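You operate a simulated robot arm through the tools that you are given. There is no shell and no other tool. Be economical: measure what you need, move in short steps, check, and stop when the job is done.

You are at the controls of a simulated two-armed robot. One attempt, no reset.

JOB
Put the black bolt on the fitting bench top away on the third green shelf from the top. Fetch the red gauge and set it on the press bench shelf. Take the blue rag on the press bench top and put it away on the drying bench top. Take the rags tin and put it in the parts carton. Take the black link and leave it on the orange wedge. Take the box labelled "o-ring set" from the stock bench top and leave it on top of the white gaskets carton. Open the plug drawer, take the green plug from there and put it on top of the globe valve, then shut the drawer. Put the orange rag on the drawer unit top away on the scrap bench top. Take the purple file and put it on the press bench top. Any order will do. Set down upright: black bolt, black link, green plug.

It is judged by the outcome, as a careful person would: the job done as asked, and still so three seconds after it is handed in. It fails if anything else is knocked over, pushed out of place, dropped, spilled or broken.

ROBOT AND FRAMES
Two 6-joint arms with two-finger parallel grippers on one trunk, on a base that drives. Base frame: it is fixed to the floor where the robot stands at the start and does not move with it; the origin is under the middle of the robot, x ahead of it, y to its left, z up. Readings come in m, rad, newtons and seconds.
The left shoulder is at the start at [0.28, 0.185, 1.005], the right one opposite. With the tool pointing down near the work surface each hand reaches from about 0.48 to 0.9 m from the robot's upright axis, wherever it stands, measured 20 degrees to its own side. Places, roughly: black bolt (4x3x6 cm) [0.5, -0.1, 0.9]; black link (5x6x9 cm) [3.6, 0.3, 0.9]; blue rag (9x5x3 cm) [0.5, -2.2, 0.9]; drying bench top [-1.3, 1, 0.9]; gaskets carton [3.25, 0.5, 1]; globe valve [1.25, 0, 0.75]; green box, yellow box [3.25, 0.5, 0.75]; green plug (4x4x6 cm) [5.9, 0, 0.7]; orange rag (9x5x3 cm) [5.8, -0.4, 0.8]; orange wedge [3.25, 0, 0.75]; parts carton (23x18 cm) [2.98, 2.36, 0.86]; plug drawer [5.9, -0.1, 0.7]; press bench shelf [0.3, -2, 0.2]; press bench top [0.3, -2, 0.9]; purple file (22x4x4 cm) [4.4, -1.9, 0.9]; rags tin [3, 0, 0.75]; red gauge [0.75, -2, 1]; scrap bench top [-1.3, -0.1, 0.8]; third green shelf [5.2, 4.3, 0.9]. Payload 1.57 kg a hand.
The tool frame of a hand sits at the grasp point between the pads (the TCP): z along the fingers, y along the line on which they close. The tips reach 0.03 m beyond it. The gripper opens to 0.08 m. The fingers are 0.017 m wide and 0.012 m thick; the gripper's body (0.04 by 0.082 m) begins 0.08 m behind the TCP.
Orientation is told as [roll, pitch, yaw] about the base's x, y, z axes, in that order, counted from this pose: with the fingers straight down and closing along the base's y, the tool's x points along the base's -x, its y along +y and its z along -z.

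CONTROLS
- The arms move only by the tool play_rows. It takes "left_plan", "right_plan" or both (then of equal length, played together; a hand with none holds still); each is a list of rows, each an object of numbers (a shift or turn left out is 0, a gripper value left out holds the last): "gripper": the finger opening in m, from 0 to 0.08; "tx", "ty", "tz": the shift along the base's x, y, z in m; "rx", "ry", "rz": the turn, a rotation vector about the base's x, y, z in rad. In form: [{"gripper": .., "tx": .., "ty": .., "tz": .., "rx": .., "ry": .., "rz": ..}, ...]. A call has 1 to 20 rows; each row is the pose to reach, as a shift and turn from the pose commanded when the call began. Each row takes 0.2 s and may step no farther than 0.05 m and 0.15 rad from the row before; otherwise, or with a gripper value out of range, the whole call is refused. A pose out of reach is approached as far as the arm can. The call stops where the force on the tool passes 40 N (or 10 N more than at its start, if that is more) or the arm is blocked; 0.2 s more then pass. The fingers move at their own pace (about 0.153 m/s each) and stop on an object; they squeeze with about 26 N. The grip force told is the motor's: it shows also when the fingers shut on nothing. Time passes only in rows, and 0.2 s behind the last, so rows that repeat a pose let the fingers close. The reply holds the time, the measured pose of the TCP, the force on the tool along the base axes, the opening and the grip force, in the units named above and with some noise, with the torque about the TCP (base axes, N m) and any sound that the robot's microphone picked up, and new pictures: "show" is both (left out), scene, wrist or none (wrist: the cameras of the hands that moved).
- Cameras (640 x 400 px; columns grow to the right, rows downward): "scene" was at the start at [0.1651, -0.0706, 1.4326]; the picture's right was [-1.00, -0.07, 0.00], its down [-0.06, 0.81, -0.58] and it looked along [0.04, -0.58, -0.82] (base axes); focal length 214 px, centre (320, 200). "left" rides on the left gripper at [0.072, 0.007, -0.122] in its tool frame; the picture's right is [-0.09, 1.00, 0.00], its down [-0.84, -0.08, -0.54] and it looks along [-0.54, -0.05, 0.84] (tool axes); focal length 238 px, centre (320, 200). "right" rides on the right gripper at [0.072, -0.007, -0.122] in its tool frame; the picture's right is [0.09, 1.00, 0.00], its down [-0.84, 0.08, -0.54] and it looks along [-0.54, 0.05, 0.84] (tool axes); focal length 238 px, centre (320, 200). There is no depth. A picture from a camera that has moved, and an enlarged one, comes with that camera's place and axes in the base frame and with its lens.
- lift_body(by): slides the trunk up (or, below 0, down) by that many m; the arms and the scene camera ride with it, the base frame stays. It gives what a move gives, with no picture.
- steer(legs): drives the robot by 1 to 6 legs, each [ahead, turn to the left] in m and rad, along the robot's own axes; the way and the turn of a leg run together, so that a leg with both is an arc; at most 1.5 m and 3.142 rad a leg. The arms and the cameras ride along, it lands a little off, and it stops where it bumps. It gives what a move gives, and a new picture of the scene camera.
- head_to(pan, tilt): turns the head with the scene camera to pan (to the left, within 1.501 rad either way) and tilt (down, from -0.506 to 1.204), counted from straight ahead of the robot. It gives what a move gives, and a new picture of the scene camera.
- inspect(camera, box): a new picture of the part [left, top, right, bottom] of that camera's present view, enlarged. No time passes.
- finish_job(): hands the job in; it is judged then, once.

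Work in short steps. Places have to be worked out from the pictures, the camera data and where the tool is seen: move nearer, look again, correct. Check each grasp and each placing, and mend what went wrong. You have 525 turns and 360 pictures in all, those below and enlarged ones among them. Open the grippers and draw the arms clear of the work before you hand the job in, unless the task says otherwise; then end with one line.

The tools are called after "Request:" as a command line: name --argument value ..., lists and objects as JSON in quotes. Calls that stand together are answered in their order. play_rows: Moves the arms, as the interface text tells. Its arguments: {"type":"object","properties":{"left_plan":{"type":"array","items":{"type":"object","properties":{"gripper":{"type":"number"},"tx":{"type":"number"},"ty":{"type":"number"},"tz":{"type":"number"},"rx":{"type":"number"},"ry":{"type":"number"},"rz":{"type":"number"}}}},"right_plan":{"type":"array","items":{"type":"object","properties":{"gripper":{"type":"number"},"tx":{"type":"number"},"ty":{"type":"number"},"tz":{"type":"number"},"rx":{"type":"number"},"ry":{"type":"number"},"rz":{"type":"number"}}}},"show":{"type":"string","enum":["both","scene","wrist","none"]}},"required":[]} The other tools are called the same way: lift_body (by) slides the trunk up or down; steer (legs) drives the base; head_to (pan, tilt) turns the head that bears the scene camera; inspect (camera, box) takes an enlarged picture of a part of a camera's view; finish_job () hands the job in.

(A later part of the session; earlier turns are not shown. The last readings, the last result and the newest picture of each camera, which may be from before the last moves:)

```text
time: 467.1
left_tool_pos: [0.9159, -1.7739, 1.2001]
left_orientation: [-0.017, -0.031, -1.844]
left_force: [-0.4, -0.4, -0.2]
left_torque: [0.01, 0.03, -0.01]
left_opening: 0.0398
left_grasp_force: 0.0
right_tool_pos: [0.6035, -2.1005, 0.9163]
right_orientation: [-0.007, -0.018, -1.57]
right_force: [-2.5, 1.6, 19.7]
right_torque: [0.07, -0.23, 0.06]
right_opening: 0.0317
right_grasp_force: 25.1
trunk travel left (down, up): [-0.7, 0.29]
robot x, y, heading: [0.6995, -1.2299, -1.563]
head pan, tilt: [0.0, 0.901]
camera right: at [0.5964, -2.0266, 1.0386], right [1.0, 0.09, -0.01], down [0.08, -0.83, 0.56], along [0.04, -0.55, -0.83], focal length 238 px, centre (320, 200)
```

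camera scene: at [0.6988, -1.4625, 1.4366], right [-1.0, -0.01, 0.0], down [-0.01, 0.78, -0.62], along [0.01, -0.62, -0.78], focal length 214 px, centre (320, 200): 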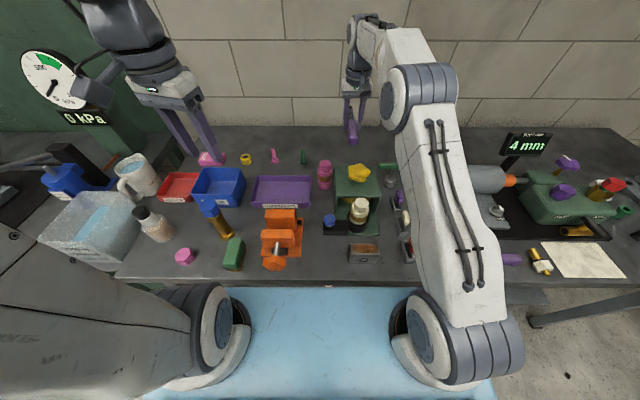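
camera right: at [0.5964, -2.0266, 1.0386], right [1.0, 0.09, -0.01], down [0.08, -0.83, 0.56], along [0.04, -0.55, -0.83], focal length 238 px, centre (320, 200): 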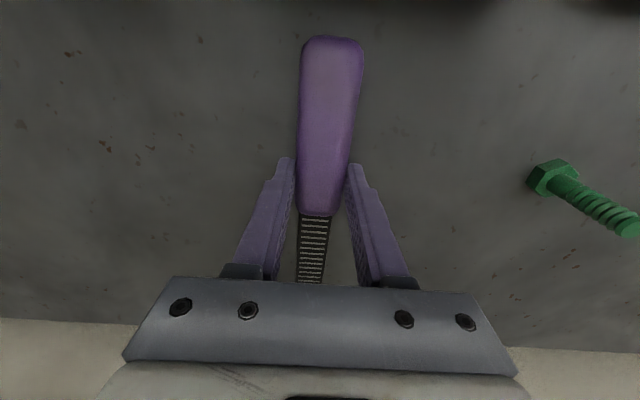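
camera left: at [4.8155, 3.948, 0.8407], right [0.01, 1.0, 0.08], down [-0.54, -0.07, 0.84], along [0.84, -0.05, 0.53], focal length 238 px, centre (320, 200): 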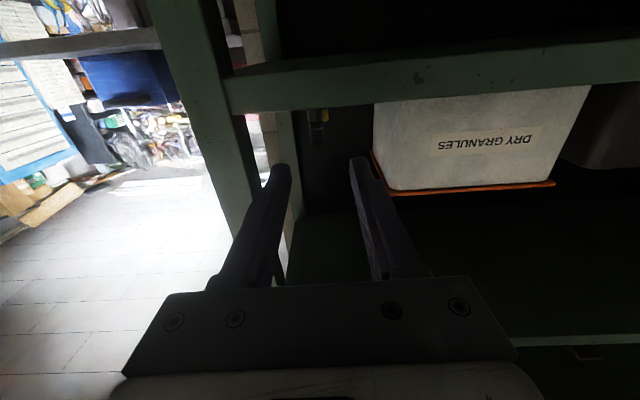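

Contact. I release and rise.

Request:
play_rows --right_plan '[{"tz": 0.003}, {"tz": 0.003, "gripper": 0.06}, {"tz": 0.003, "gripper": 0.07}, {"tz": 0.04}, {"tz": 0.08, "ty": 0.01}, {"tz": 0.12, "ty": 0.03}, {"tz": 0.16, "ty": 0.05}, {"tz": 0.2, "ty": 0.08}, {"tz": 0.22, "ty": 0.12}, {"tz": 0.22, "ty": 0.16}]' --show "wrist"

```text
time: 469.3
left_tool_pos: [0.9151, -1.774, 1.1995]
left_orientation: [-0.017, -0.031, -1.84]
left_force: [-1.1, 0.2, 0.3]
left_torque: [0.01, 0.0, 0.02]
left_opening: 0.0399
left_grasp_force: 0.1
right_tool_pos: [0.6045, -1.9427, 1.1311]
right_orientation: [-0.009, -0.013, -1.571]
right_force: [0.0, -0.5, 0.1]
right_torque: [0.04, 0.0, 0.01]
right_opening: 0.0699
right_grasp_force: 0.1
trunk travel left (down, up): [-0.7, 0.29]
robot x, y, heading: [0.6929, -1.2304, -1.557]
head pan, tilt: [0.0, 0.901]
camera right: at [0.5973, -1.8694, 1.2532], right [1.0, 0.09, -0.01], down [0.08, -0.83, 0.55], along [0.04, -0.55, -0.83], focal length 238 px, centre (320, 200)
```

right: 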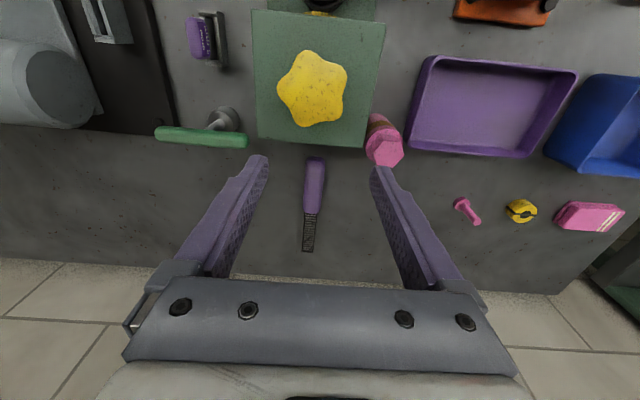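

The file is placed. On the way east I'll locate the globe valve at about (1.25, 0).

Request:
steer --legs '[[-0.4, 0], [0, 1.56], [0.5, 0], [0, 1.57]]'

Request:
head_to --pan 0 --tilt 0.7

```text
time: 481.9
left_tool_pos: [0.9534, -0.2657, 1.2005]
left_orientation: [-0.018, -0.032, 1.303]
left_force: [-0.3, -0.5, -0.5]
left_torque: [-0.01, 0.02, 0.0]
left_opening: 0.04
left_grasp_force: 0.0
right_tool_pos: [1.2644, -0.0953, 1.1304]
right_orientation: [-0.009, -0.01, 1.574]
right_force: [-0.5, 0.4, -0.1]
right_torque: [-0.06, -0.01, 0.02]
right_opening: 0.0701
right_grasp_force: 0.0
trunk travel left (down, up): [-0.7, 0.29]
robot x, y, heading: [1.1787, -0.807, 1.589]
head pan, tilt: [0.0, 0.901]
camera scene: at [1.1716, -0.5731, 1.4367], right [1.0, 0.02, 0.0], down [0.01, -0.78, -0.62], along [-0.01, 0.62, -0.78], focal length 214 px, centre (320, 200)
```

scene: 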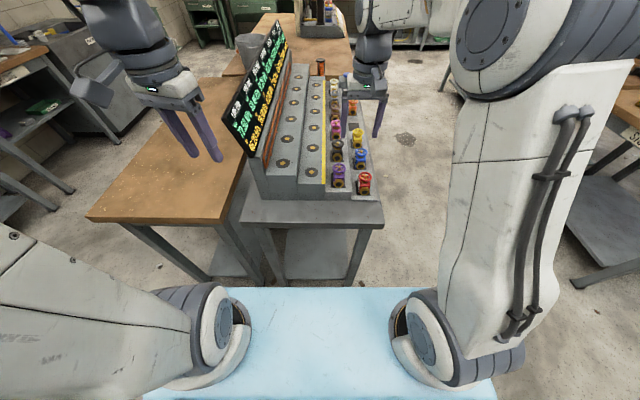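

```text
time: 482.6
left_tool_pos: [0.9522, -0.2645, 1.1999]
left_orientation: [-0.018, -0.032, 1.302]
left_force: [-0.7, 0.0, -0.4]
left_torque: [0.0, 0.01, 0.02]
left_opening: 0.0398
left_grasp_force: 0.0
right_tool_pos: [1.2628, -0.0956, 1.1315]
right_orientation: [-0.011, -0.013, 1.574]
right_force: [0.4, -1.0, -0.4]
right_torque: [0.0, 0.04, 0.0]
right_opening: 0.0702
right_grasp_force: 0.0
trunk travel left (down, up): [-0.7, 0.29]
robot x, y, heading: [1.1765, -0.8135, 1.583]
head pan, tilt: [0.0, 0.7]
camera scene: at [1.1713, -0.5637, 1.4528], right [1.0, 0.02, 0.0], down [0.01, -0.64, -0.76], along [-0.01, 0.76, -0.64], focal length 214 px, centre (320, 200)
```

scene: 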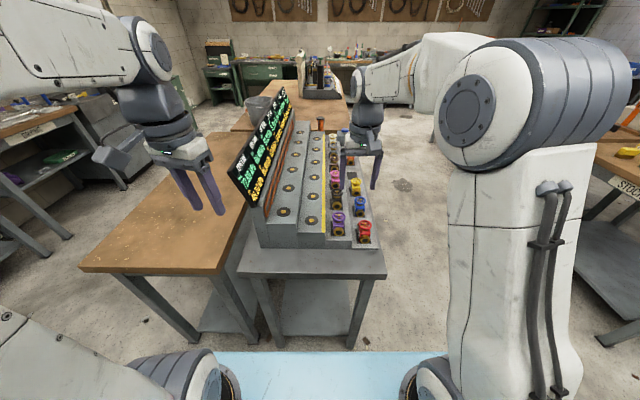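

A stepped rack of valves with a display board. I move the right hand aside and read it.

Request:
play_rows --right_plan '[{"tx": 0.04, "ty": -0.02}, {"tx": 0.08, "ty": -0.04}, {"tx": 0.12, "ty": -0.06}, {"tx": 0.16, "ty": -0.08}, {"tx": 0.2, "ty": -0.1}, {"tx": 0.24, "ty": -0.12}]' --show "none"

Request:
inspect --camera "scene" --box '[220, 80, 320, 210]'

Request:
inspect --camera "scene" --box '[300, 110, 400, 250]'

```text
time: 484.0
left_tool_pos: [0.9529, -0.2647, 1.1997]
left_orientation: [-0.018, -0.031, 1.305]
left_force: [0.1, -0.1, -0.9]
left_torque: [0.0, 0.02, 0.02]
left_opening: 0.0402
left_grasp_force: 0.0
right_tool_pos: [1.5069, -0.2155, 1.1303]
right_orientation: [-0.009, -0.01, 1.576]
right_force: [-0.6, 0.4, 0.2]
right_torque: [0.01, -0.03, 0.01]
right_opening: 0.0701
right_grasp_force: 0.1
trunk travel left (down, up): [-0.7, 0.29]
robot x, y, heading: [1.1746, -0.8096, 1.588]
head pan, tilt: [0.0, 0.7]
```

```text
3.08 times, centred on (270, 145) of scene
camera zoom: at [1.1712, -0.5635, 1.4528], right [1.0, 0.02, 0.0], down [0.01, -0.64, -0.76], along [-0.01, 0.76, -0.64], focal length 660 px, centre (474, 369)
```

zoom: 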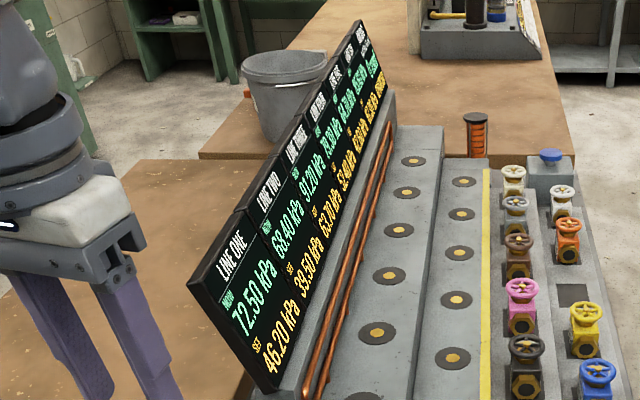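

```text
2.86 times, centred on (350, 180) of scene
camera zoom: at [1.1712, -0.5635, 1.4528], right [1.0, 0.02, 0.0], down [0.01, -0.64, -0.76], along [-0.01, 0.76, -0.64], focal length 613 px, centre (234, 257)
```

zoom: 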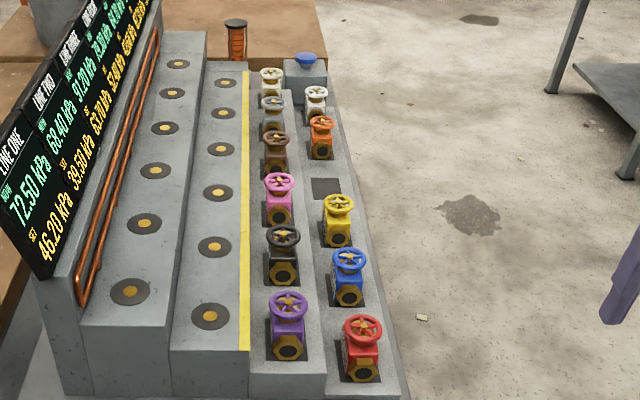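

I go around to the east side of this rack to look for labels.

Request:
steer --legs '[[0, -1.59], [1.0, 0], [0, 1.57], [0.75, 0], [0, 1.57]]'

Request:
head_to --pan 0 --tilt 0.6

```text
time: 504.1
left_tool_pos: [1.6786, -0.2543, 1.2001]
left_orientation: [-0.018, -0.032, 2.768]
left_force: [0.7, -0.8, -0.3]
left_torque: [0.02, 0.04, 0.0]
left_opening: 0.04
left_grasp_force: 0.1
right_tool_pos: [1.6885, 0.3012, 1.1292]
right_orientation: [-0.009, -0.01, 3.038]
right_force: [0.3, -0.2, -0.5]
right_torque: [0.0, -0.01, 0.03]
right_opening: 0.0701
right_grasp_force: 0.1
trunk travel left (down, up): [-0.7, 0.29]
robot x, y, heading: [2.2449, -0.0917, 3.052]
head pan, tilt: [0.0, 0.7]
camera scene: at [2.0007, -0.0684, 1.4528], right [0.09, 1.0, 0.0], down [0.64, -0.06, -0.76], along [-0.76, 0.07, -0.64], focal length 214 px, centre (320, 200)
```

scene: 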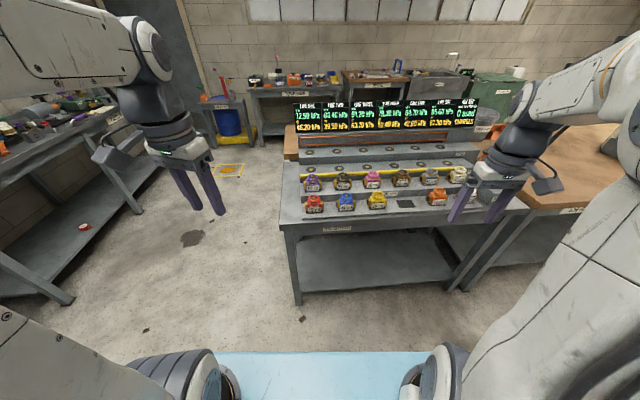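

```text
time: 504.8
left_tool_pos: [1.6789, -0.2536, 1.1991]
left_orientation: [-0.017, -0.031, 2.768]
left_force: [-0.1, -0.3, 0.2]
left_torque: [0.02, -0.01, 0.02]
left_opening: 0.0402
left_grasp_force: 0.0
right_tool_pos: [1.6891, 0.2994, 1.1296]
right_orientation: [-0.009, -0.012, 3.039]
right_force: [-0.4, -0.2, -0.7]
right_torque: [-0.03, 0.0, 0.01]
right_opening: 0.07
right_grasp_force: 0.1
trunk travel left (down, up): [-0.7, 0.29]
robot x, y, heading: [2.2449, -0.0936, 3.05]
head pan, tilt: [0.0, 0.6]
camera scene: at [1.9973, -0.0681, 1.4614], right [0.09, 1.0, 0.0], down [0.56, -0.05, -0.82], along [-0.82, 0.07, -0.57], focal length 214 px, centre (320, 200)
```

scene: 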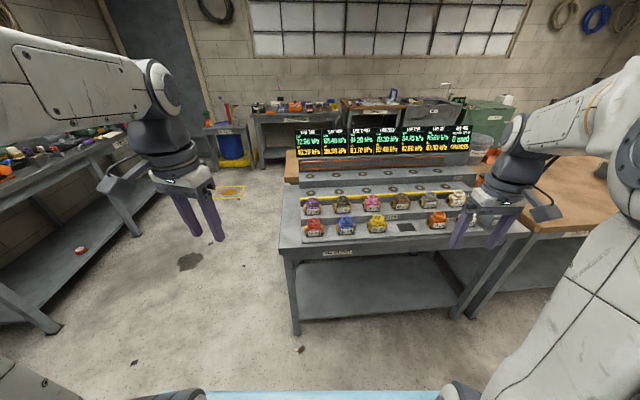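

Request:
inspect --camera "scene" --box '[290, 180, 390, 250]'

Request:
inspect --camera "scene" --box '[370, 180, 470, 250]'

Request:
inspect --camera "scene" --box '[290, 120, 490, 190]'

```text
5.71 times, centred on (340, 215) of scene
camera zoom: at [1.9973, -0.0681, 1.4614], right [0.09, 1.0, 0.0], down [0.56, -0.05, -0.82], along [-0.82, 0.07, -0.57], focal length 1226 px, centre (206, 114)
```

zoom: 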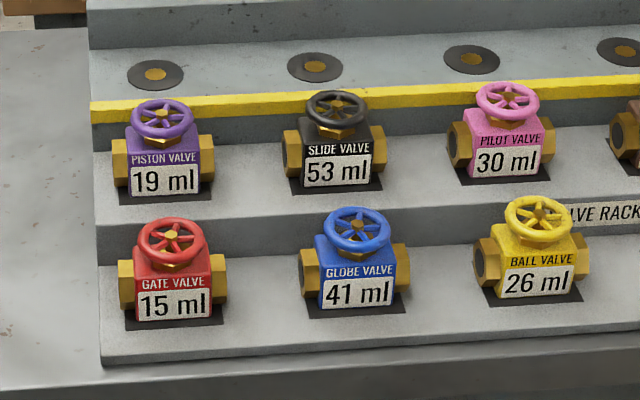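

```text
5.71 times, centred on (420, 215) of scene
camera zoom: at [1.9973, -0.0681, 1.4614], right [0.09, 1.0, 0.0], down [0.56, -0.05, -0.82], along [-0.82, 0.07, -0.57], focal length 1226 px, centre (-251, 114)
```

zoom: 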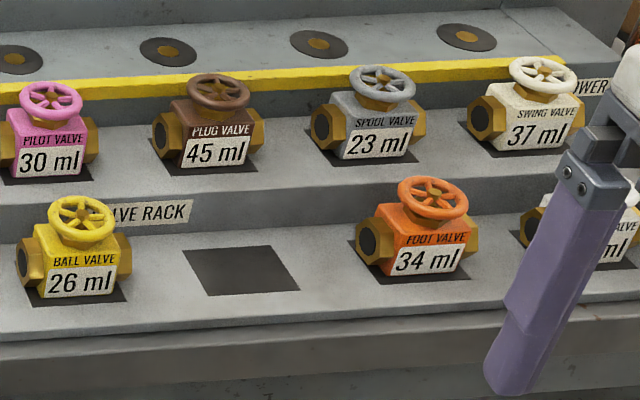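

```text
3.20 times, centred on (390, 155) of scene
camera zoom: at [1.9973, -0.0681, 1.4614], right [0.09, 1.0, 0.0], down [0.56, -0.05, -0.82], along [-0.82, 0.07, -0.57], focal length 686 px, centre (96, 344)
```

zoom: 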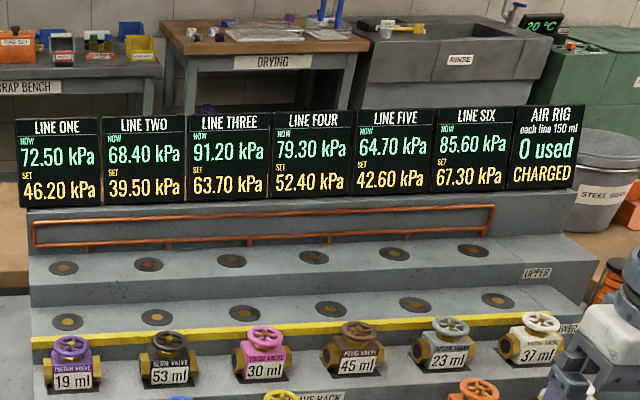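

The globe valve is the blue one (lower row, second from the left). Now the tin can be reached from here, so I turn around to face the stock bench from its west side.

Request:
steer --legs '[[0, -3.05], [0.04, 0]]'

Request:
head_to --pan 0 --tilt 0.75

```text
time: 512.8
left_tool_pos: [2.835, 0.1163, 1.2009]
left_orientation: [-0.017, -0.032, -0.291]
left_force: [-0.9, 0.4, 0.1]
left_torque: [0.03, -0.03, 0.02]
left_opening: 0.0401
left_grasp_force: 0.1
right_tool_pos: [2.8717, -0.4375, 1.1299]
right_orientation: [-0.008, -0.011, -0.02]
right_force: [-0.1, 0.5, 0.4]
right_torque: [0.02, -0.04, 0.0]
right_opening: 0.07
right_grasp_force: 0.1
trunk travel left (down, up): [-0.7, 0.29]
robot x, y, heading: [2.2855, -0.0941, -0.004]
head pan, tilt: [0.0, 0.6]
camera scene: at [2.5331, -0.0929, 1.4615], right [-0.01, -1.0, 0.0], down [-0.56, 0.0, -0.83], along [0.83, -0.01, -0.56], focal length 214 px, centre (320, 200)
```

scene: 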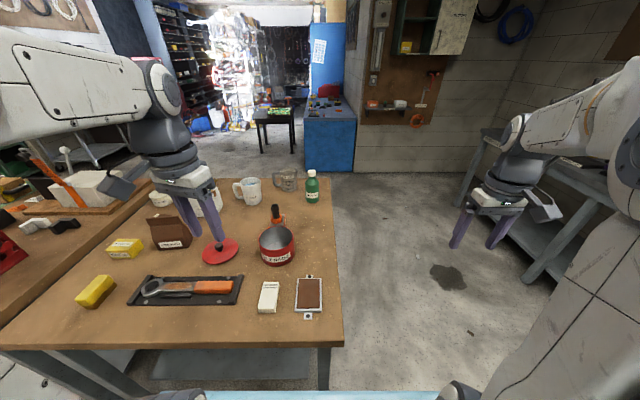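

```text
time: 513.5
left_tool_pos: [2.8355, 0.1163, 1.2004]
left_orientation: [-0.018, -0.032, -0.29]
left_force: [-0.1, -0.6, 0.8]
left_torque: [-0.06, -0.03, -0.02]
left_opening: 0.04
left_grasp_force: 0.0
right_tool_pos: [2.8709, -0.4381, 1.1306]
right_orientation: [-0.008, -0.011, -0.018]
right_force: [0.1, 0.8, -0.1]
right_torque: [-0.02, -0.01, 0.01]
right_opening: 0.0697
right_grasp_force: 0.1
trunk travel left (down, up): [-0.7, 0.29]
robot x, y, heading: [2.2818, -0.0927, -0.011]
head pan, tilt: [0.0, 0.75]
camera scene: at [2.5282, -0.0929, 1.4486], right [-0.01, -1.0, 0.0], down [-0.68, 0.01, -0.73], along [0.73, -0.01, -0.68], focal length 214 px, centre (320, 200)
```

scene: 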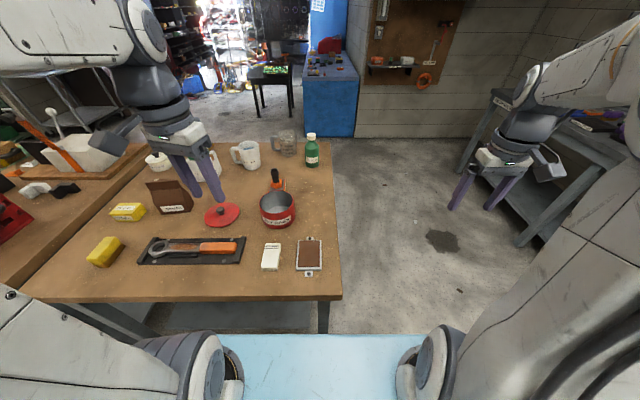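

The tin is at about (3.09, 0.07). I move 7 cm closer and bring the right hand (closing along y) over its south rim.

Request:
steer --legs '[[0.06, 0]]'

Request:
play_rows --right_plan '[{"ty": 0.04, "tz": 0.02, "gripper": 0.08}, {"ty": 0.08, "tz": 0.02}, {"ty": 0.12, "tz": 0.02}, {"ty": 0.16, "tz": 0.02}, {"ty": 0.2, "tx": 0.01, "tz": 0.02}, {"ty": 0.24, "tx": 0.03, "tz": 0.0}, {"ty": 0.28, "tx": 0.05, "tz": -0.01}, {"ty": 0.32, "tx": 0.07, "tz": -0.03}, {"ty": 0.36, "tx": 0.09, "tz": -0.05}, {"ty": 0.4, "tx": 0.11, "tz": -0.06}]' --show "both"

```text
time: 514.5
left_tool_pos: [2.8939, 0.1141, 1.2005]
left_orientation: [-0.019, -0.032, -0.291]
left_force: [-0.2, -0.9, -0.4]
left_torque: [-0.01, -0.06, 0.0]
left_opening: 0.0397
left_grasp_force: 0.1
right_tool_pos: [2.9275, -0.4404, 1.1297]
right_orientation: [-0.009, -0.012, -0.024]
right_force: [0.8, 0.2, 0.8]
right_torque: [-0.01, 0.0, -0.01]
right_opening: 0.0702
right_grasp_force: 0.1
trunk travel left (down, up): [-0.7, 0.29]
robot x, y, heading: [2.3451, -0.0941, -0.012]
head pan, tilt: [0.0, 0.75]
camera scene: at [2.5851, -0.0941, 1.4487], right [-0.01, -1.0, 0.0], down [-0.68, 0.01, -0.73], along [0.73, -0.01, -0.68], focal length 214 px, centre (320, 200)
```

scene: 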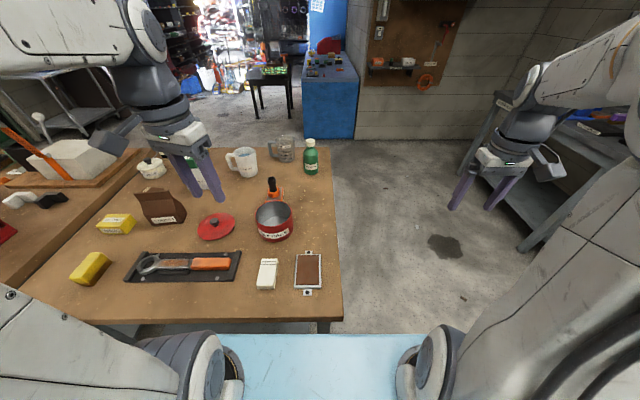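

```text
time: 516.7
left_tool_pos: [2.8939, 0.1141, 1.1998]
left_orientation: [-0.017, -0.031, -0.294]
left_force: [-0.4, 0.3, -0.5]
left_torque: [0.01, -0.01, 0.0]
left_opening: 0.04
left_grasp_force: 0.0
right_tool_pos: [3.035, -0.0411, 1.0679]
right_orientation: [-0.009, -0.01, -0.023]
right_force: [0.0, 0.0, -0.1]
right_torque: [-0.01, 0.0, 0.02]
right_opening: 0.08
right_grasp_force: 0.1
trunk travel left (down, up): [-0.7, 0.29]
robot x, y, heading: [2.3434, -0.0932, -0.015]
head pan, tilt: [0.0, 0.75]
camera scene: at [2.5855, -0.0943, 1.4486], right [-0.01, -1.0, 0.0], down [-0.68, 0.01, -0.73], along [0.73, -0.01, -0.68], focal length 214 px, centre (320, 200)
camera right: at [2.9607, -0.0451, 1.1912], right [-0.07, 1.0, -0.01], down [0.83, 0.06, 0.55], along [0.55, 0.03, -0.83], focal length 238 px, centre (320, 200)
```

scene: 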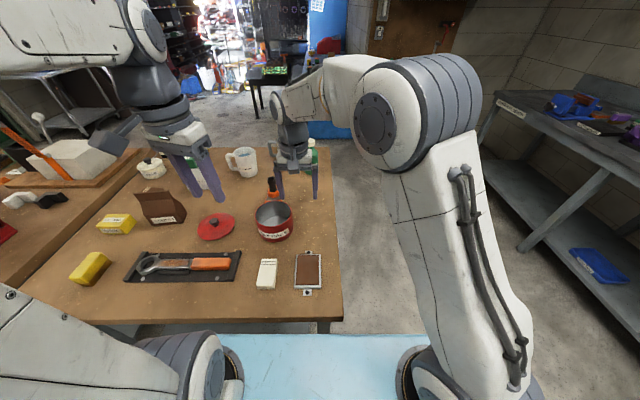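
right: 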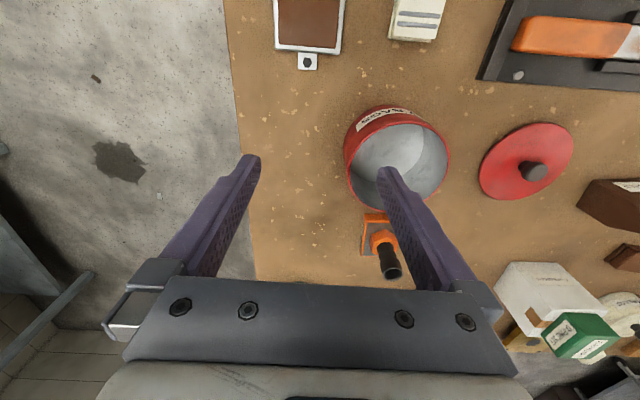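

South rim wall is at about (3.097, 0.0), rim z ≈ 0.897. I straddle the wall: move to (3.097, 0.001) and descend to 0.893.

Request:
play_rows --right_plan '[{"tx": 0.03, "ty": 0.02, "tz": -0.02}, {"tx": 0.06, "ty": 0.042, "tz": -0.04}, {"tx": 0.062, "ty": 0.042, "tz": -0.08}, {"tx": 0.062, "ty": 0.042, "tz": -0.12}, {"tx": 0.062, "ty": 0.042, "tz": -0.12}]' --show "wrist"

```text
time: 517.9
left_tool_pos: [2.8934, 0.1145, 1.2001]
left_orientation: [-0.017, -0.033, -0.293]
left_force: [-0.1, -0.7, -0.1]
left_torque: [0.01, -0.01, 0.01]
left_opening: 0.0399
left_grasp_force: 0.0
right_tool_pos: [3.0981, 0.0027, 0.9501]
right_orientation: [-0.01, -0.01, -0.023]
right_force: [0.2, 0.1, -0.2]
right_torque: [0.01, 0.0, 0.02]
right_opening: 0.0801
right_grasp_force: 0.0
trunk travel left (down, up): [-0.7, 0.29]
robot x, y, heading: [2.3433, -0.0912, -0.008]
head pan, tilt: [0.0, 0.75]
camera right: at [3.0235, -0.0021, 1.0728], right [-0.07, 1.0, -0.01], down [0.83, 0.06, 0.55], along [0.55, 0.03, -0.83], focal length 238 px, centre (320, 200)
```

right: 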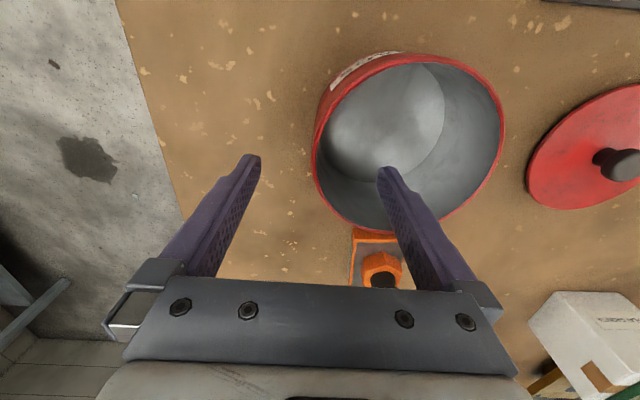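

Aligned (wall at y ≈ -0.005). I descend and close on the wall.

Request:
play_rows --right_plan '[{"ty": -0.006, "tx": -0.004, "tz": -0.03}, {"ty": -0.006, "tx": -0.004, "tz": -0.05}, {"ty": -0.006, "tx": -0.004, "tz": -0.058}, {"ty": -0.006, "tx": -0.004, "tz": -0.058, "gripper": 0.04}, {"ty": -0.006, "tx": -0.004, "tz": -0.058, "gripper": 0.0}, {"ty": -0.006, "tx": -0.004, "tz": -0.058, "gripper": 0.0}]' --show "wrist"

```text
time: 519.3
left_tool_pos: [2.8929, 0.1142, 1.2]
left_orientation: [-0.017, -0.031, -0.293]
left_force: [-0.3, -1.0, 0.6]
left_torque: [0.03, 0.0, 0.01]
left_opening: 0.04
left_grasp_force: 0.0
right_tool_pos: [3.096, -0.0028, 0.8917]
right_orientation: [-0.008, -0.013, -0.025]
right_force: [0.3, 0.4, 3.6]
right_torque: [0.47, -0.06, -0.05]
right_opening: 0.0026
right_grasp_force: 23.7
trunk travel left (down, up): [-0.7, 0.29]
robot x, y, heading: [2.343, -0.0939, -0.014]
head pan, tilt: [0.0, 0.75]
camera right: at [3.0207, -0.0068, 1.0146], right [-0.07, 1.0, -0.01], down [0.83, 0.06, 0.55], along [0.55, 0.03, -0.83], focal length 238 px, centre (320, 200)
```

right: 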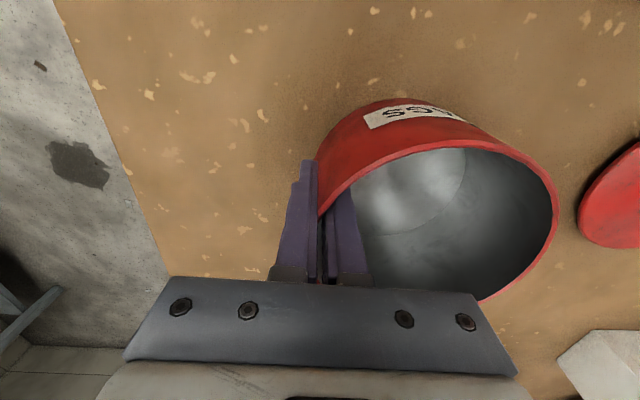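

The wall is gripped. I lift a little and check.

Request:
play_rows --right_plan '[{"tz": 0.02}, {"tz": 0.05}, {"tz": 0.09}, {"tz": 0.13}]' --show "both"

```text
time: 520.3
left_tool_pos: [2.8928, 0.1145, 1.2002]
left_orientation: [-0.016, -0.032, -0.294]
left_force: [0.5, -0.2, 0.0]
left_torque: [0.02, -0.01, 0.03]
left_opening: 0.04
left_grasp_force: 0.0
right_tool_pos: [3.0933, -0.0013, 1.0226]
right_orientation: [-0.011, -0.011, -0.022]
right_force: [0.1, -0.6, -1.4]
right_torque: [-0.15, -0.02, -0.01]
right_opening: 0.0026
right_grasp_force: 24.3
trunk travel left (down, up): [-0.7, 0.29]
robot x, y, heading: [2.3389, -0.0973, -0.01]
head pan, tilt: [0.0, 0.75]
camera scene: at [2.5859, -0.094, 1.4485], right [-0.01, -1.0, 0.0], down [-0.68, 0.01, -0.73], along [0.73, -0.01, -0.68], focal length 214 px, centre (320, 200)
camera right: at [3.0189, -0.0059, 1.1435], right [-0.07, 1.0, -0.01], down [0.83, 0.06, 0.55], along [0.55, 0.03, -0.84], focal length 238 px, centre (320, 200)
```

scene: 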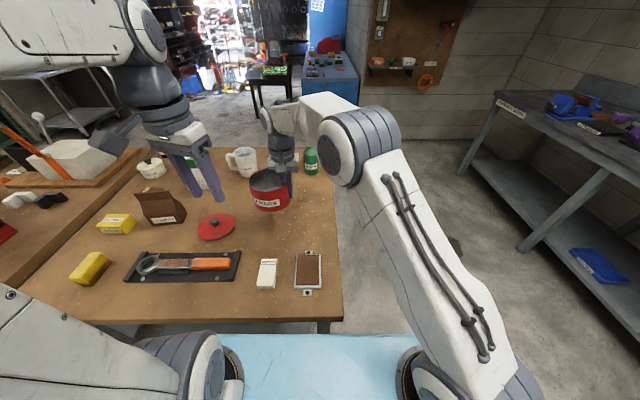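
right: 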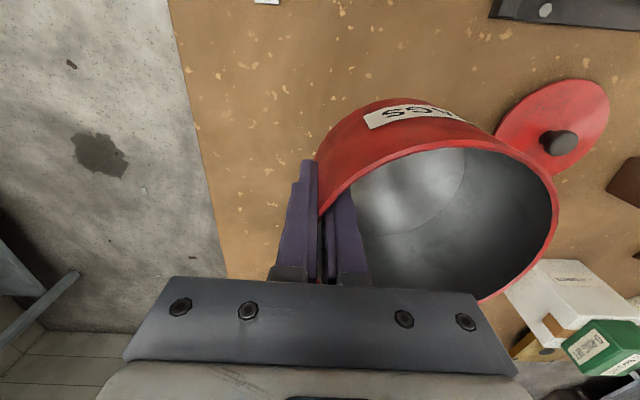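

The tin is held level. I raise and retract it, then go north through the corridor on the west side to the packing bench's north end.

Request:
play_rows --right_plan '[{"tz": 0.04}, {"tz": 0.08}, {"tz": 0.12, "tx": -0.02}, {"tz": 0.14, "tx": -0.06}, {"tz": 0.14, "tx": -0.1}, {"tz": 0.14, "tx": -0.14, "ty": -0.02}, {"tz": 0.14, "tx": -0.17, "ty": -0.06}, {"tz": 0.14, "tx": -0.19, "ty": -0.1}, {"tz": 0.14, "tx": -0.2, "ty": -0.14}]' --show "none"

Request:
steer --legs '[[-0.22, 0], [0, 1.58]]'

Request:
head_to --pan 0 --tilt 0.5

```text
time: 522.3
left_tool_pos: [2.8938, 0.1143, 1.1998]
left_orientation: [-0.019, -0.031, -0.294]
left_force: [0.1, 0.0, 0.3]
left_torque: [-0.01, 0.0, 0.0]
left_opening: 0.0398
left_grasp_force: 0.0
right_tool_pos: [2.8975, -0.1475, 1.1588]
right_orientation: [-0.01, -0.011, -0.022]
right_force: [0.2, 0.1, -2.9]
right_torque: [-0.13, 0.01, -0.02]
right_opening: 0.0027
right_grasp_force: 23.3
trunk travel left (down, up): [-0.7, 0.29]
robot x, y, heading: [2.3395, -0.0888, -0.009]
head pan, tilt: [0.0, 0.75]
```

```text
time: 527.9
left_tool_pos: [1.8953, 0.4527, 1.2005]
left_orientation: [-0.018, -0.032, 1.313]
left_force: [0.2, -0.2, 0.6]
left_torque: [-0.02, 0.02, -0.01]
left_opening: 0.0401
left_grasp_force: 0.0
right_tool_pos: [2.1564, 0.4651, 1.1587]
right_orientation: [-0.009, -0.011, 1.583]
right_force: [-0.6, -0.5, -3.0]
right_torque: [-0.02, -0.14, 0.01]
right_opening: 0.0029
right_grasp_force: 24.3
trunk travel left (down, up): [-0.7, 0.29]
robot x, y, heading: [2.1216, -0.0914, 1.594]
head pan, tilt: [0.0, 0.75]
camera scene: at [2.1166, 0.1539, 1.4486], right [1.0, 0.02, 0.0], down [0.02, -0.68, -0.73], along [-0.02, 0.73, -0.68], focal length 214 px, centre (320, 200)
```

scene: 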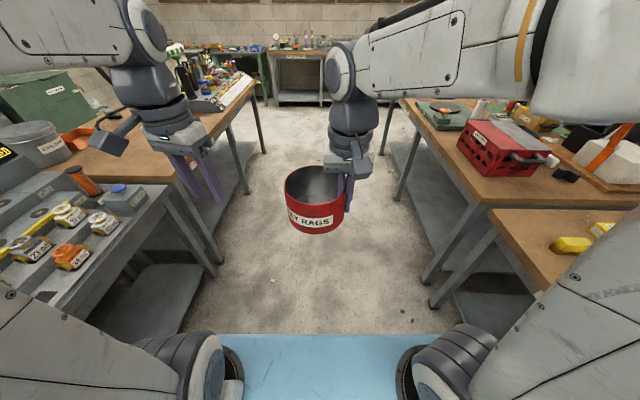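

```text
time: 528.7
left_tool_pos: [1.895, 0.4517, 1.1999]
left_orientation: [-0.018, -0.032, 1.312]
left_force: [-0.1, -0.1, 0.5]
left_torque: [0.01, 0.0, 0.0]
left_opening: 0.0403
left_grasp_force: 0.1
right_tool_pos: [2.1567, 0.4656, 1.1589]
right_orientation: [-0.009, -0.01, 1.581]
right_force: [-0.7, 0.8, -1.9]
right_torque: [-0.05, -0.13, 0.01]
right_opening: 0.0027
right_grasp_force: 23.9
trunk travel left (down, up): [-0.7, 0.29]
robot x, y, heading: [2.1223, -0.0908, 1.596]
head pan, tilt: [0.0, 0.499]
camera scene: at [2.1164, 0.162, 1.4705], right [1.0, 0.02, 0.0], down [0.01, -0.48, -0.88], along [-0.02, 0.88, -0.48], focal length 214 px, centre (320, 200)
```

scene: 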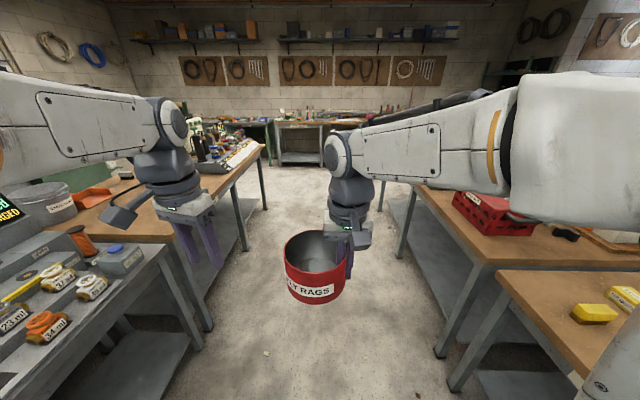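

The corridor is about 1.15 m wide, so I drive straight north through its middle.

Request:
steer --legs '[[0, -0.03], [1.2, 0], [1.2, 0], [0.95, 0]]'

```text
time: 545.3
left_tool_pos: [1.9832, 3.7953, 1.2001]
left_orientation: [-0.018, -0.032, 1.27]
left_force: [-0.3, -0.7, 0.1]
left_torque: [0.0, 0.02, -0.02]
left_opening: 0.0402
left_grasp_force: 0.0
right_tool_pos: [2.2445, 3.7971, 1.1588]
right_orientation: [-0.008, -0.009, 1.543]
right_force: [-0.3, 0.2, -2.7]
right_torque: [-0.05, -0.12, 0.01]
right_opening: 0.0027
right_grasp_force: 23.8
trunk travel left (down, up): [-0.7, 0.29]
robot x, y, heading: [2.1886, 3.2452, 1.555]
head pan, tilt: [0.0, 0.499]
camera scene: at [2.1915, 3.4954, 1.4706], right [1.0, -0.02, 0.0], down [-0.01, -0.48, -0.88], along [0.01, 0.88, -0.48], focal length 214 px, centre (320, 200)
```

scene: 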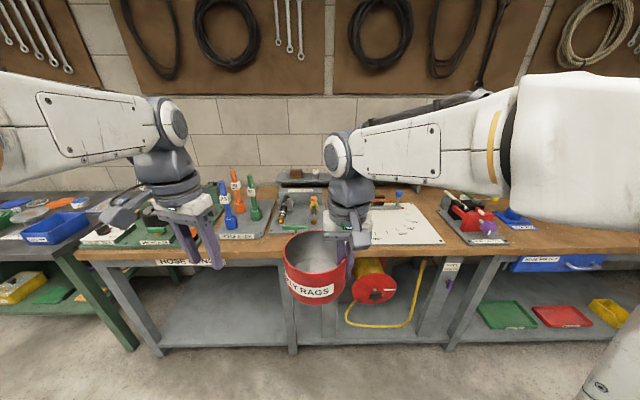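

I turn and position north of the packing bench, facing south.

Request:
steer --legs '[[0, -1.555], [0.87, 0], [0, -1.57]]'

Request:
head_to --pan 0 --tilt 0.75

```text
time: 557.5
left_tool_pos: [3.2498, 2.6864, 1.1996]
left_orientation: [-0.019, -0.032, -1.871]
left_force: [-0.5, 0.1, 0.2]
left_torque: [-0.02, -0.01, -0.04]
left_opening: 0.0401
left_grasp_force: 0.1
right_tool_pos: [2.9886, 2.6838, 1.159]
right_orientation: [-0.009, -0.01, -1.6]
right_force: [-0.4, -0.2, -2.4]
right_torque: [0.01, 0.13, 0.04]
right_opening: 0.003
right_grasp_force: 23.7
trunk travel left (down, up): [-0.7, 0.29]
robot x, y, heading: [3.0487, 3.2385, -1.593]
head pan, tilt: [0.0, 0.499]
camera scene: at [3.0409, 2.9891, 1.4705], right [-1.0, 0.02, 0.0], down [0.01, 0.48, -0.88], along [-0.02, -0.88, -0.48], focal length 214 px, centre (320, 200)
```

scene: 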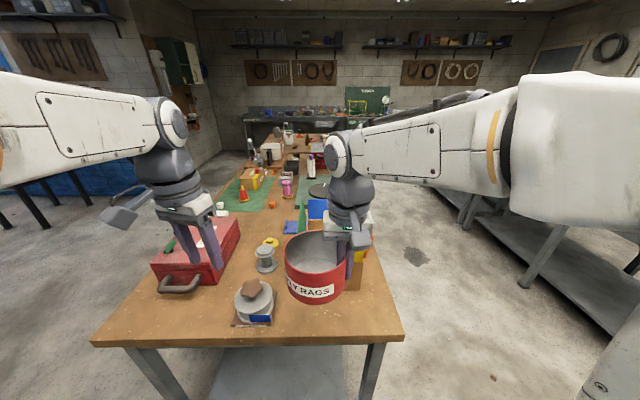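

```text
time: 558.2
left_tool_pos: [3.249, 2.6862, 1.2]
left_orientation: [-0.018, -0.032, -1.872]
left_force: [0.3, -0.2, 0.9]
left_torque: [-0.01, 0.02, 0.0]
left_opening: 0.04
left_grasp_force: 0.1
right_tool_pos: [2.9883, 2.6855, 1.1596]
right_orientation: [-0.008, -0.011, -1.6]
right_force: [0.8, 0.3, -2.9]
right_torque: [0.05, 0.1, -0.03]
right_opening: 0.0027
right_grasp_force: 23.7
trunk travel left (down, up): [-0.7, 0.29]
robot x, y, heading: [3.0454, 3.2396, -1.588]
head pan, tilt: [0.0, 0.75]
camera scene: at [3.041, 2.9972, 1.4486], right [-1.0, 0.02, 0.0], down [0.01, 0.68, -0.73], along [-0.01, -0.73, -0.68], focal length 214 px, centre (320, 200)
```

scene: 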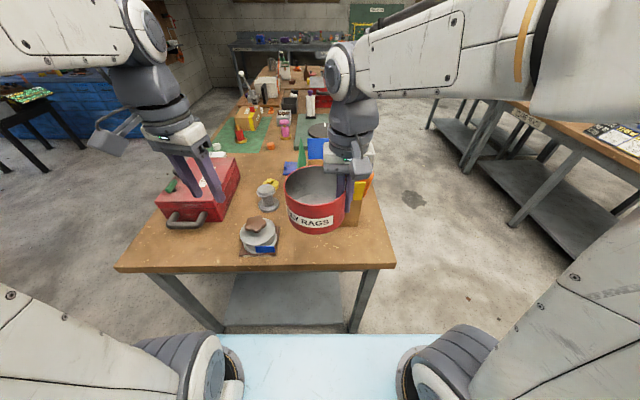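

I look at the carton through the right wrist camera.

Request:
inspect --camera "right" --box '[0, 0, 640, 400]'

Request:
inspect --camera "left" --box '[0, 0, 640, 400]'

```text
1.00 times, centred on (320, 200) of right (not enlarged: the box is as wide or as high as the picture)
camera zoom: at [2.9836, 2.7573, 1.2816], right [1.0, 0.06, -0.01], down [0.06, -0.83, 0.55], along [0.03, -0.55, -0.83], focal length 238 px, centre (320, 200)
```

zoom: 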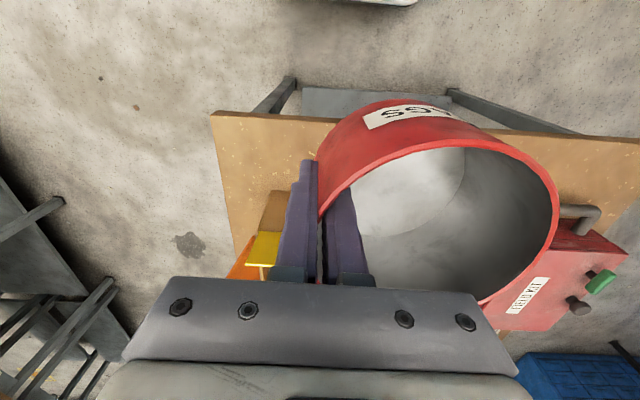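

```text
1.00 times, centred on (320, 200) of left (not enlarged: the box is as wide or as high as the picture)
camera zoom: at [3.2811, 2.7555, 1.3194], right [0.92, -0.38, -0.01], down [-0.31, -0.76, 0.57], along [-0.23, -0.52, -0.82], focal length 238 px, centre (320, 200)
```

zoom: 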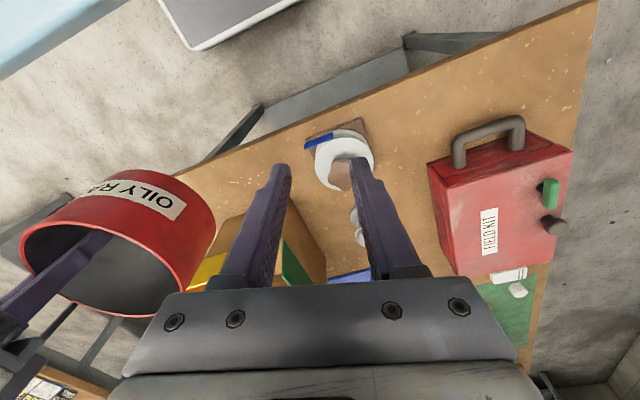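

I shift the tin aside to the west for a clear view of the carton.

Request:
play_rows --right_plan '[{"tx": -0.04, "ty": 0.02}, {"tx": -0.08, "ty": 0.04}, {"tx": -0.12, "ty": 0.05}, {"tx": -0.16, "ty": 0.05}, {"tx": -0.2, "ty": 0.05}, {"tx": -0.24, "ty": 0.05}]' --show "scene"

Request:
inspect --camera "scene" --box '[250, 100, 430, 250]'

```text
time: 559.6
left_tool_pos: [3.2488, 2.6861, 1.2003]
left_orientation: [-0.019, -0.031, -1.871]
left_force: [-0.1, -0.2, -0.4]
left_torque: [0.03, 0.04, 0.03]
left_opening: 0.04
left_grasp_force: 0.1
right_tool_pos: [2.75, 2.7323, 1.1589]
right_orientation: [-0.01, -0.011, -1.601]
right_force: [0.2, -0.6, -1.9]
right_torque: [0.04, 0.12, -0.01]
right_opening: 0.0028
right_grasp_force: 24.2
trunk travel left (down, up): [-0.7, 0.29]
robot x, y, heading: [3.0475, 3.2394, -1.588]
head pan, tilt: [0.0, 0.75]
camera scene: at [3.0411, 2.9973, 1.4486], right [-1.0, 0.02, 0.0], down [0.01, 0.68, -0.73], along [-0.01, -0.73, -0.68], focal length 214 px, centre (320, 200)
```

scene: 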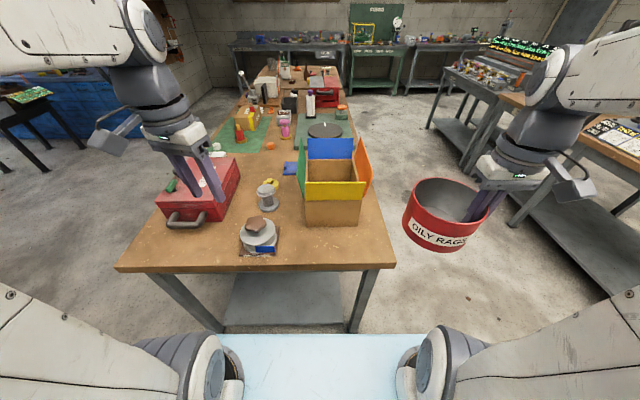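

```text
2.67 times, centred on (340, 175) of scene
camera zoom: at [3.0411, 2.9973, 1.4486], right [-1.0, 0.02, 0.0], down [0.01, 0.68, -0.73], along [-0.01, -0.73, -0.68], focal length 572 px, centre (267, 267)
```

zoom: 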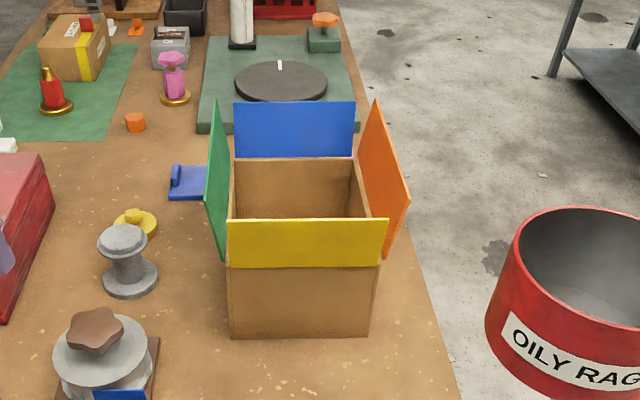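

The carton is 18 cm in x (2.897–3.077) and 23 cm in y (2.26–2.49), with flaps up to about 1.07. I rotate the hand by -1.3 so the tin's offset lies along y, and move the base closer.

Request:
play_rows --right_plan '[{"rz": -0.13}, {"rz": -0.26}, {"rz": -0.39}, {"rz": -0.52}, {"rz": -0.65}, {"rz": -0.78}, {"rz": -0.91}, {"rz": -1.04}, {"rz": -1.17}, {"rz": -1.3, "tz": 0.01}]' --show "none"

Request:
steer --legs '[[0.14, 0.01]]'

```text
time: 561.9
left_tool_pos: [3.2494, 2.6855, 1.2001]
left_orientation: [-0.017, -0.031, -1.871]
left_force: [0.6, 0.5, -0.2]
left_torque: [0.03, 0.03, -0.05]
left_opening: 0.0399
left_grasp_force: 0.1
right_tool_pos: [2.7479, 2.7339, 1.1687]
right_orientation: [-0.009, -0.011, -2.903]
right_force: [0.2, 0.2, -2.6]
right_torque: [0.13, 0.0, 0.01]
right_opening: 0.0027
right_grasp_force: 24.4
trunk travel left (down, up): [-0.7, 0.29]
robot x, y, heading: [3.0403, 3.2349, -1.587]
head pan, tilt: [0.0, 0.75]
```

```text
time: 563.2
left_tool_pos: [3.2521, 2.549, 1.1999]
left_orientation: [-0.018, -0.032, -1.861]
left_force: [-0.4, -0.1, 0.5]
left_torque: [0.0, 0.0, 0.0]
left_opening: 0.0401
left_grasp_force: 0.0
right_tool_pos: [2.7499, 2.5924, 1.169]
right_orientation: [-0.009, -0.011, -2.89]
right_force: [0.2, 0.6, -2.1]
right_torque: [0.11, -0.01, -0.01]
right_opening: 0.0026
right_grasp_force: 24.1
trunk travel left (down, up): [-0.7, 0.29]
robot x, y, heading: [3.0446, 3.0963, -1.576]
head pan, tilt: [0.0, 0.75]
camera scene: at [3.0412, 2.8582, 1.4487], right [-1.0, 0.01, 0.0], down [0.01, 0.68, -0.73], along [-0.01, -0.73, -0.68], focal length 214 px, centre (320, 200)
```

scene: 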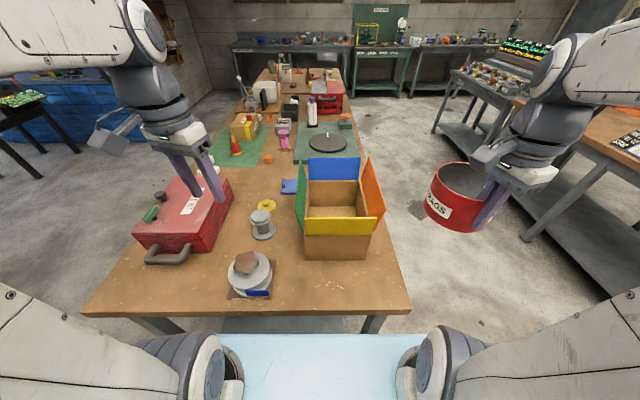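

I measure the carton again from here.

Request:
inspect --camera "scene" --box '[280, 140, 400, 270]'

```text
3.08 times, centred on (340, 205) of scene
camera zoom: at [3.0412, 2.8582, 1.4487], right [-1.0, 0.01, 0.0], down [0.01, 0.68, -0.73], along [-0.01, -0.73, -0.68], focal length 660 px, centre (258, 185)
```

zoom: 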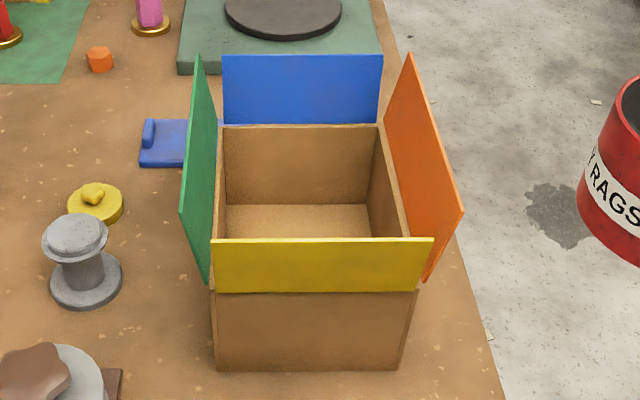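

Carton centre is (2.985, 2.365). I bring the tin above it: TCP target (2.966, 2.412).

Request:
play_rows --right_plan '[{"tx": 0.03, "ty": -0.025, "tz": 0.01}, {"tx": 0.06, "ty": -0.05, "tz": 0.01}, {"tx": 0.09, "ty": -0.075, "tz": 0.01}, {"tx": 0.12, "ty": -0.1, "tz": 0.01}, {"tx": 0.15, "ty": -0.125, "tz": 0.01}, {"tx": 0.18, "ty": -0.15, "tz": 0.01}, {"tx": 0.205, "ty": -0.17, "tz": 0.01}, {"tx": 0.216, "ty": -0.18, "tz": 0.01}, {"tx": 0.216, "ty": -0.18, "tz": 0.01}]' --show "both"

```text
time: 565.2
left_tool_pos: [3.2526, 2.5491, 1.2]
left_orientation: [-0.016, -0.029, -1.862]
left_force: [0.1, -0.3, 0.2]
left_torque: [0.02, 0.02, 0.02]
left_opening: 0.04
left_grasp_force: 0.1
right_tool_pos: [2.9659, 2.414, 1.1764]
right_orientation: [-0.008, -0.009, -2.89]
right_force: [-0.2, 0.2, -2.1]
right_torque: [0.12, 0.0, 0.03]
right_opening: 0.0026
right_grasp_force: 23.8
trunk travel left (down, up): [-0.7, 0.29]
robot x, y, heading: [3.0484, 3.0985, -1.58]
head pan, tilt: [0.0, 0.75]
camera scene: at [3.0413, 2.8576, 1.4485], right [-1.0, 0.01, 0.0], down [0.01, 0.68, -0.73], along [-0.01, -0.73, -0.68], focal length 214 px, centre (320, 200)
camera right: at [3.0335, 2.4379, 1.2997], right [0.34, -0.94, -0.01], down [-0.78, -0.29, 0.55], along [-0.52, -0.18, -0.83], focal length 238 px, centre (320, 200)
```

scene: 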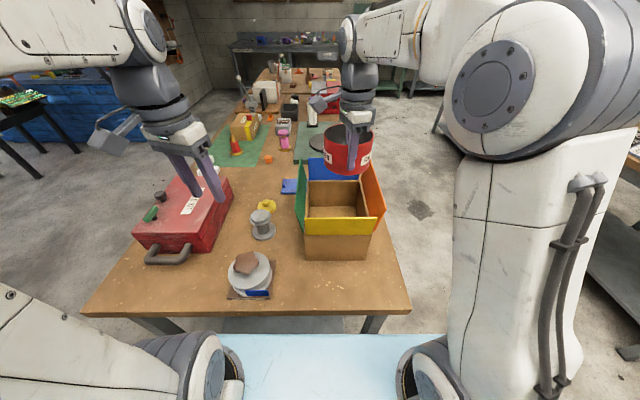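
right: 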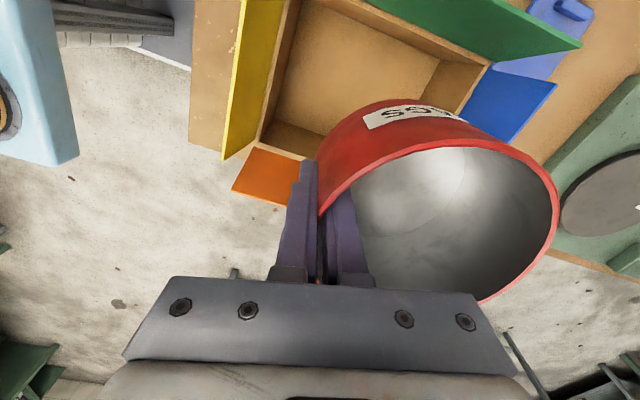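

The geometry checks out against this view. I lower into the carton in steps.

Request:
play_rows --right_plan '[{"tz": -0.04}, {"tz": -0.08}, {"tz": -0.12}, {"tz": -0.16}, {"tz": -0.19}]' --show "both"

```text
time: 566.4
left_tool_pos: [3.2524, 2.5492, 1.1997]
left_orientation: [-0.018, -0.033, -1.863]
left_force: [-0.3, 0.1, 0.2]
left_torque: [0.0, 0.01, 0.0]
left_opening: 0.0399
left_grasp_force: 0.1
right_tool_pos: [2.9662, 2.4109, 0.9867]
right_orientation: [-0.008, -0.01, -2.89]
right_force: [0.3, -0.2, -1.8]
right_torque: [0.12, 0.0, 0.02]
right_opening: 0.0025
right_grasp_force: 24.2
trunk travel left (down, up): [-0.7, 0.29]
robot x, y, heading: [3.0424, 3.1025, -1.578]
head pan, tilt: [0.0, 0.75]
camera scene: at [3.0413, 2.8578, 1.4486], right [-1.0, 0.01, 0.0], down [0.01, 0.68, -0.73], along [-0.01, -0.73, -0.68], focal length 214 px, centre (320, 200)
camera right: at [3.0341, 2.4344, 1.1093], right [0.34, -0.94, -0.01], down [-0.78, -0.29, 0.55], along [-0.52, -0.18, -0.83], focal length 238 px, centre (320, 200)
```

scene: 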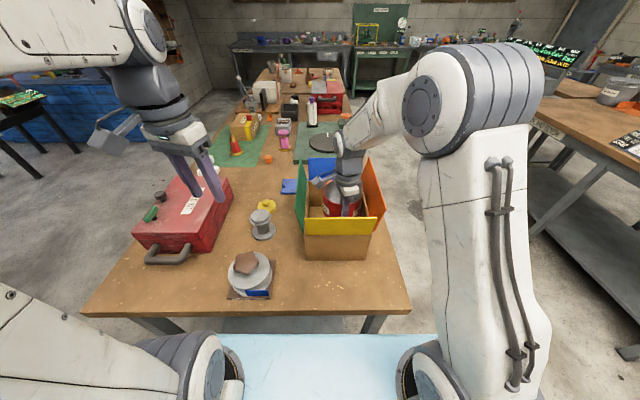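
right: 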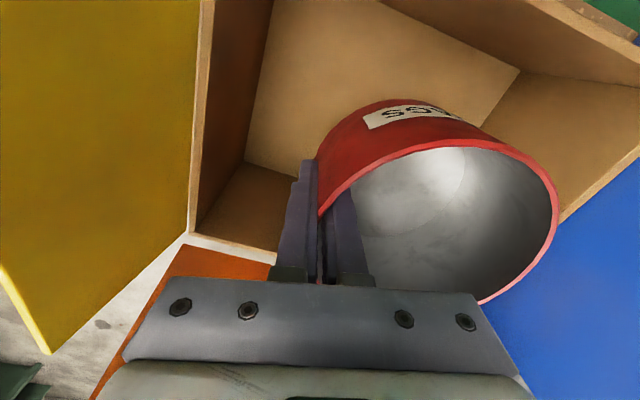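

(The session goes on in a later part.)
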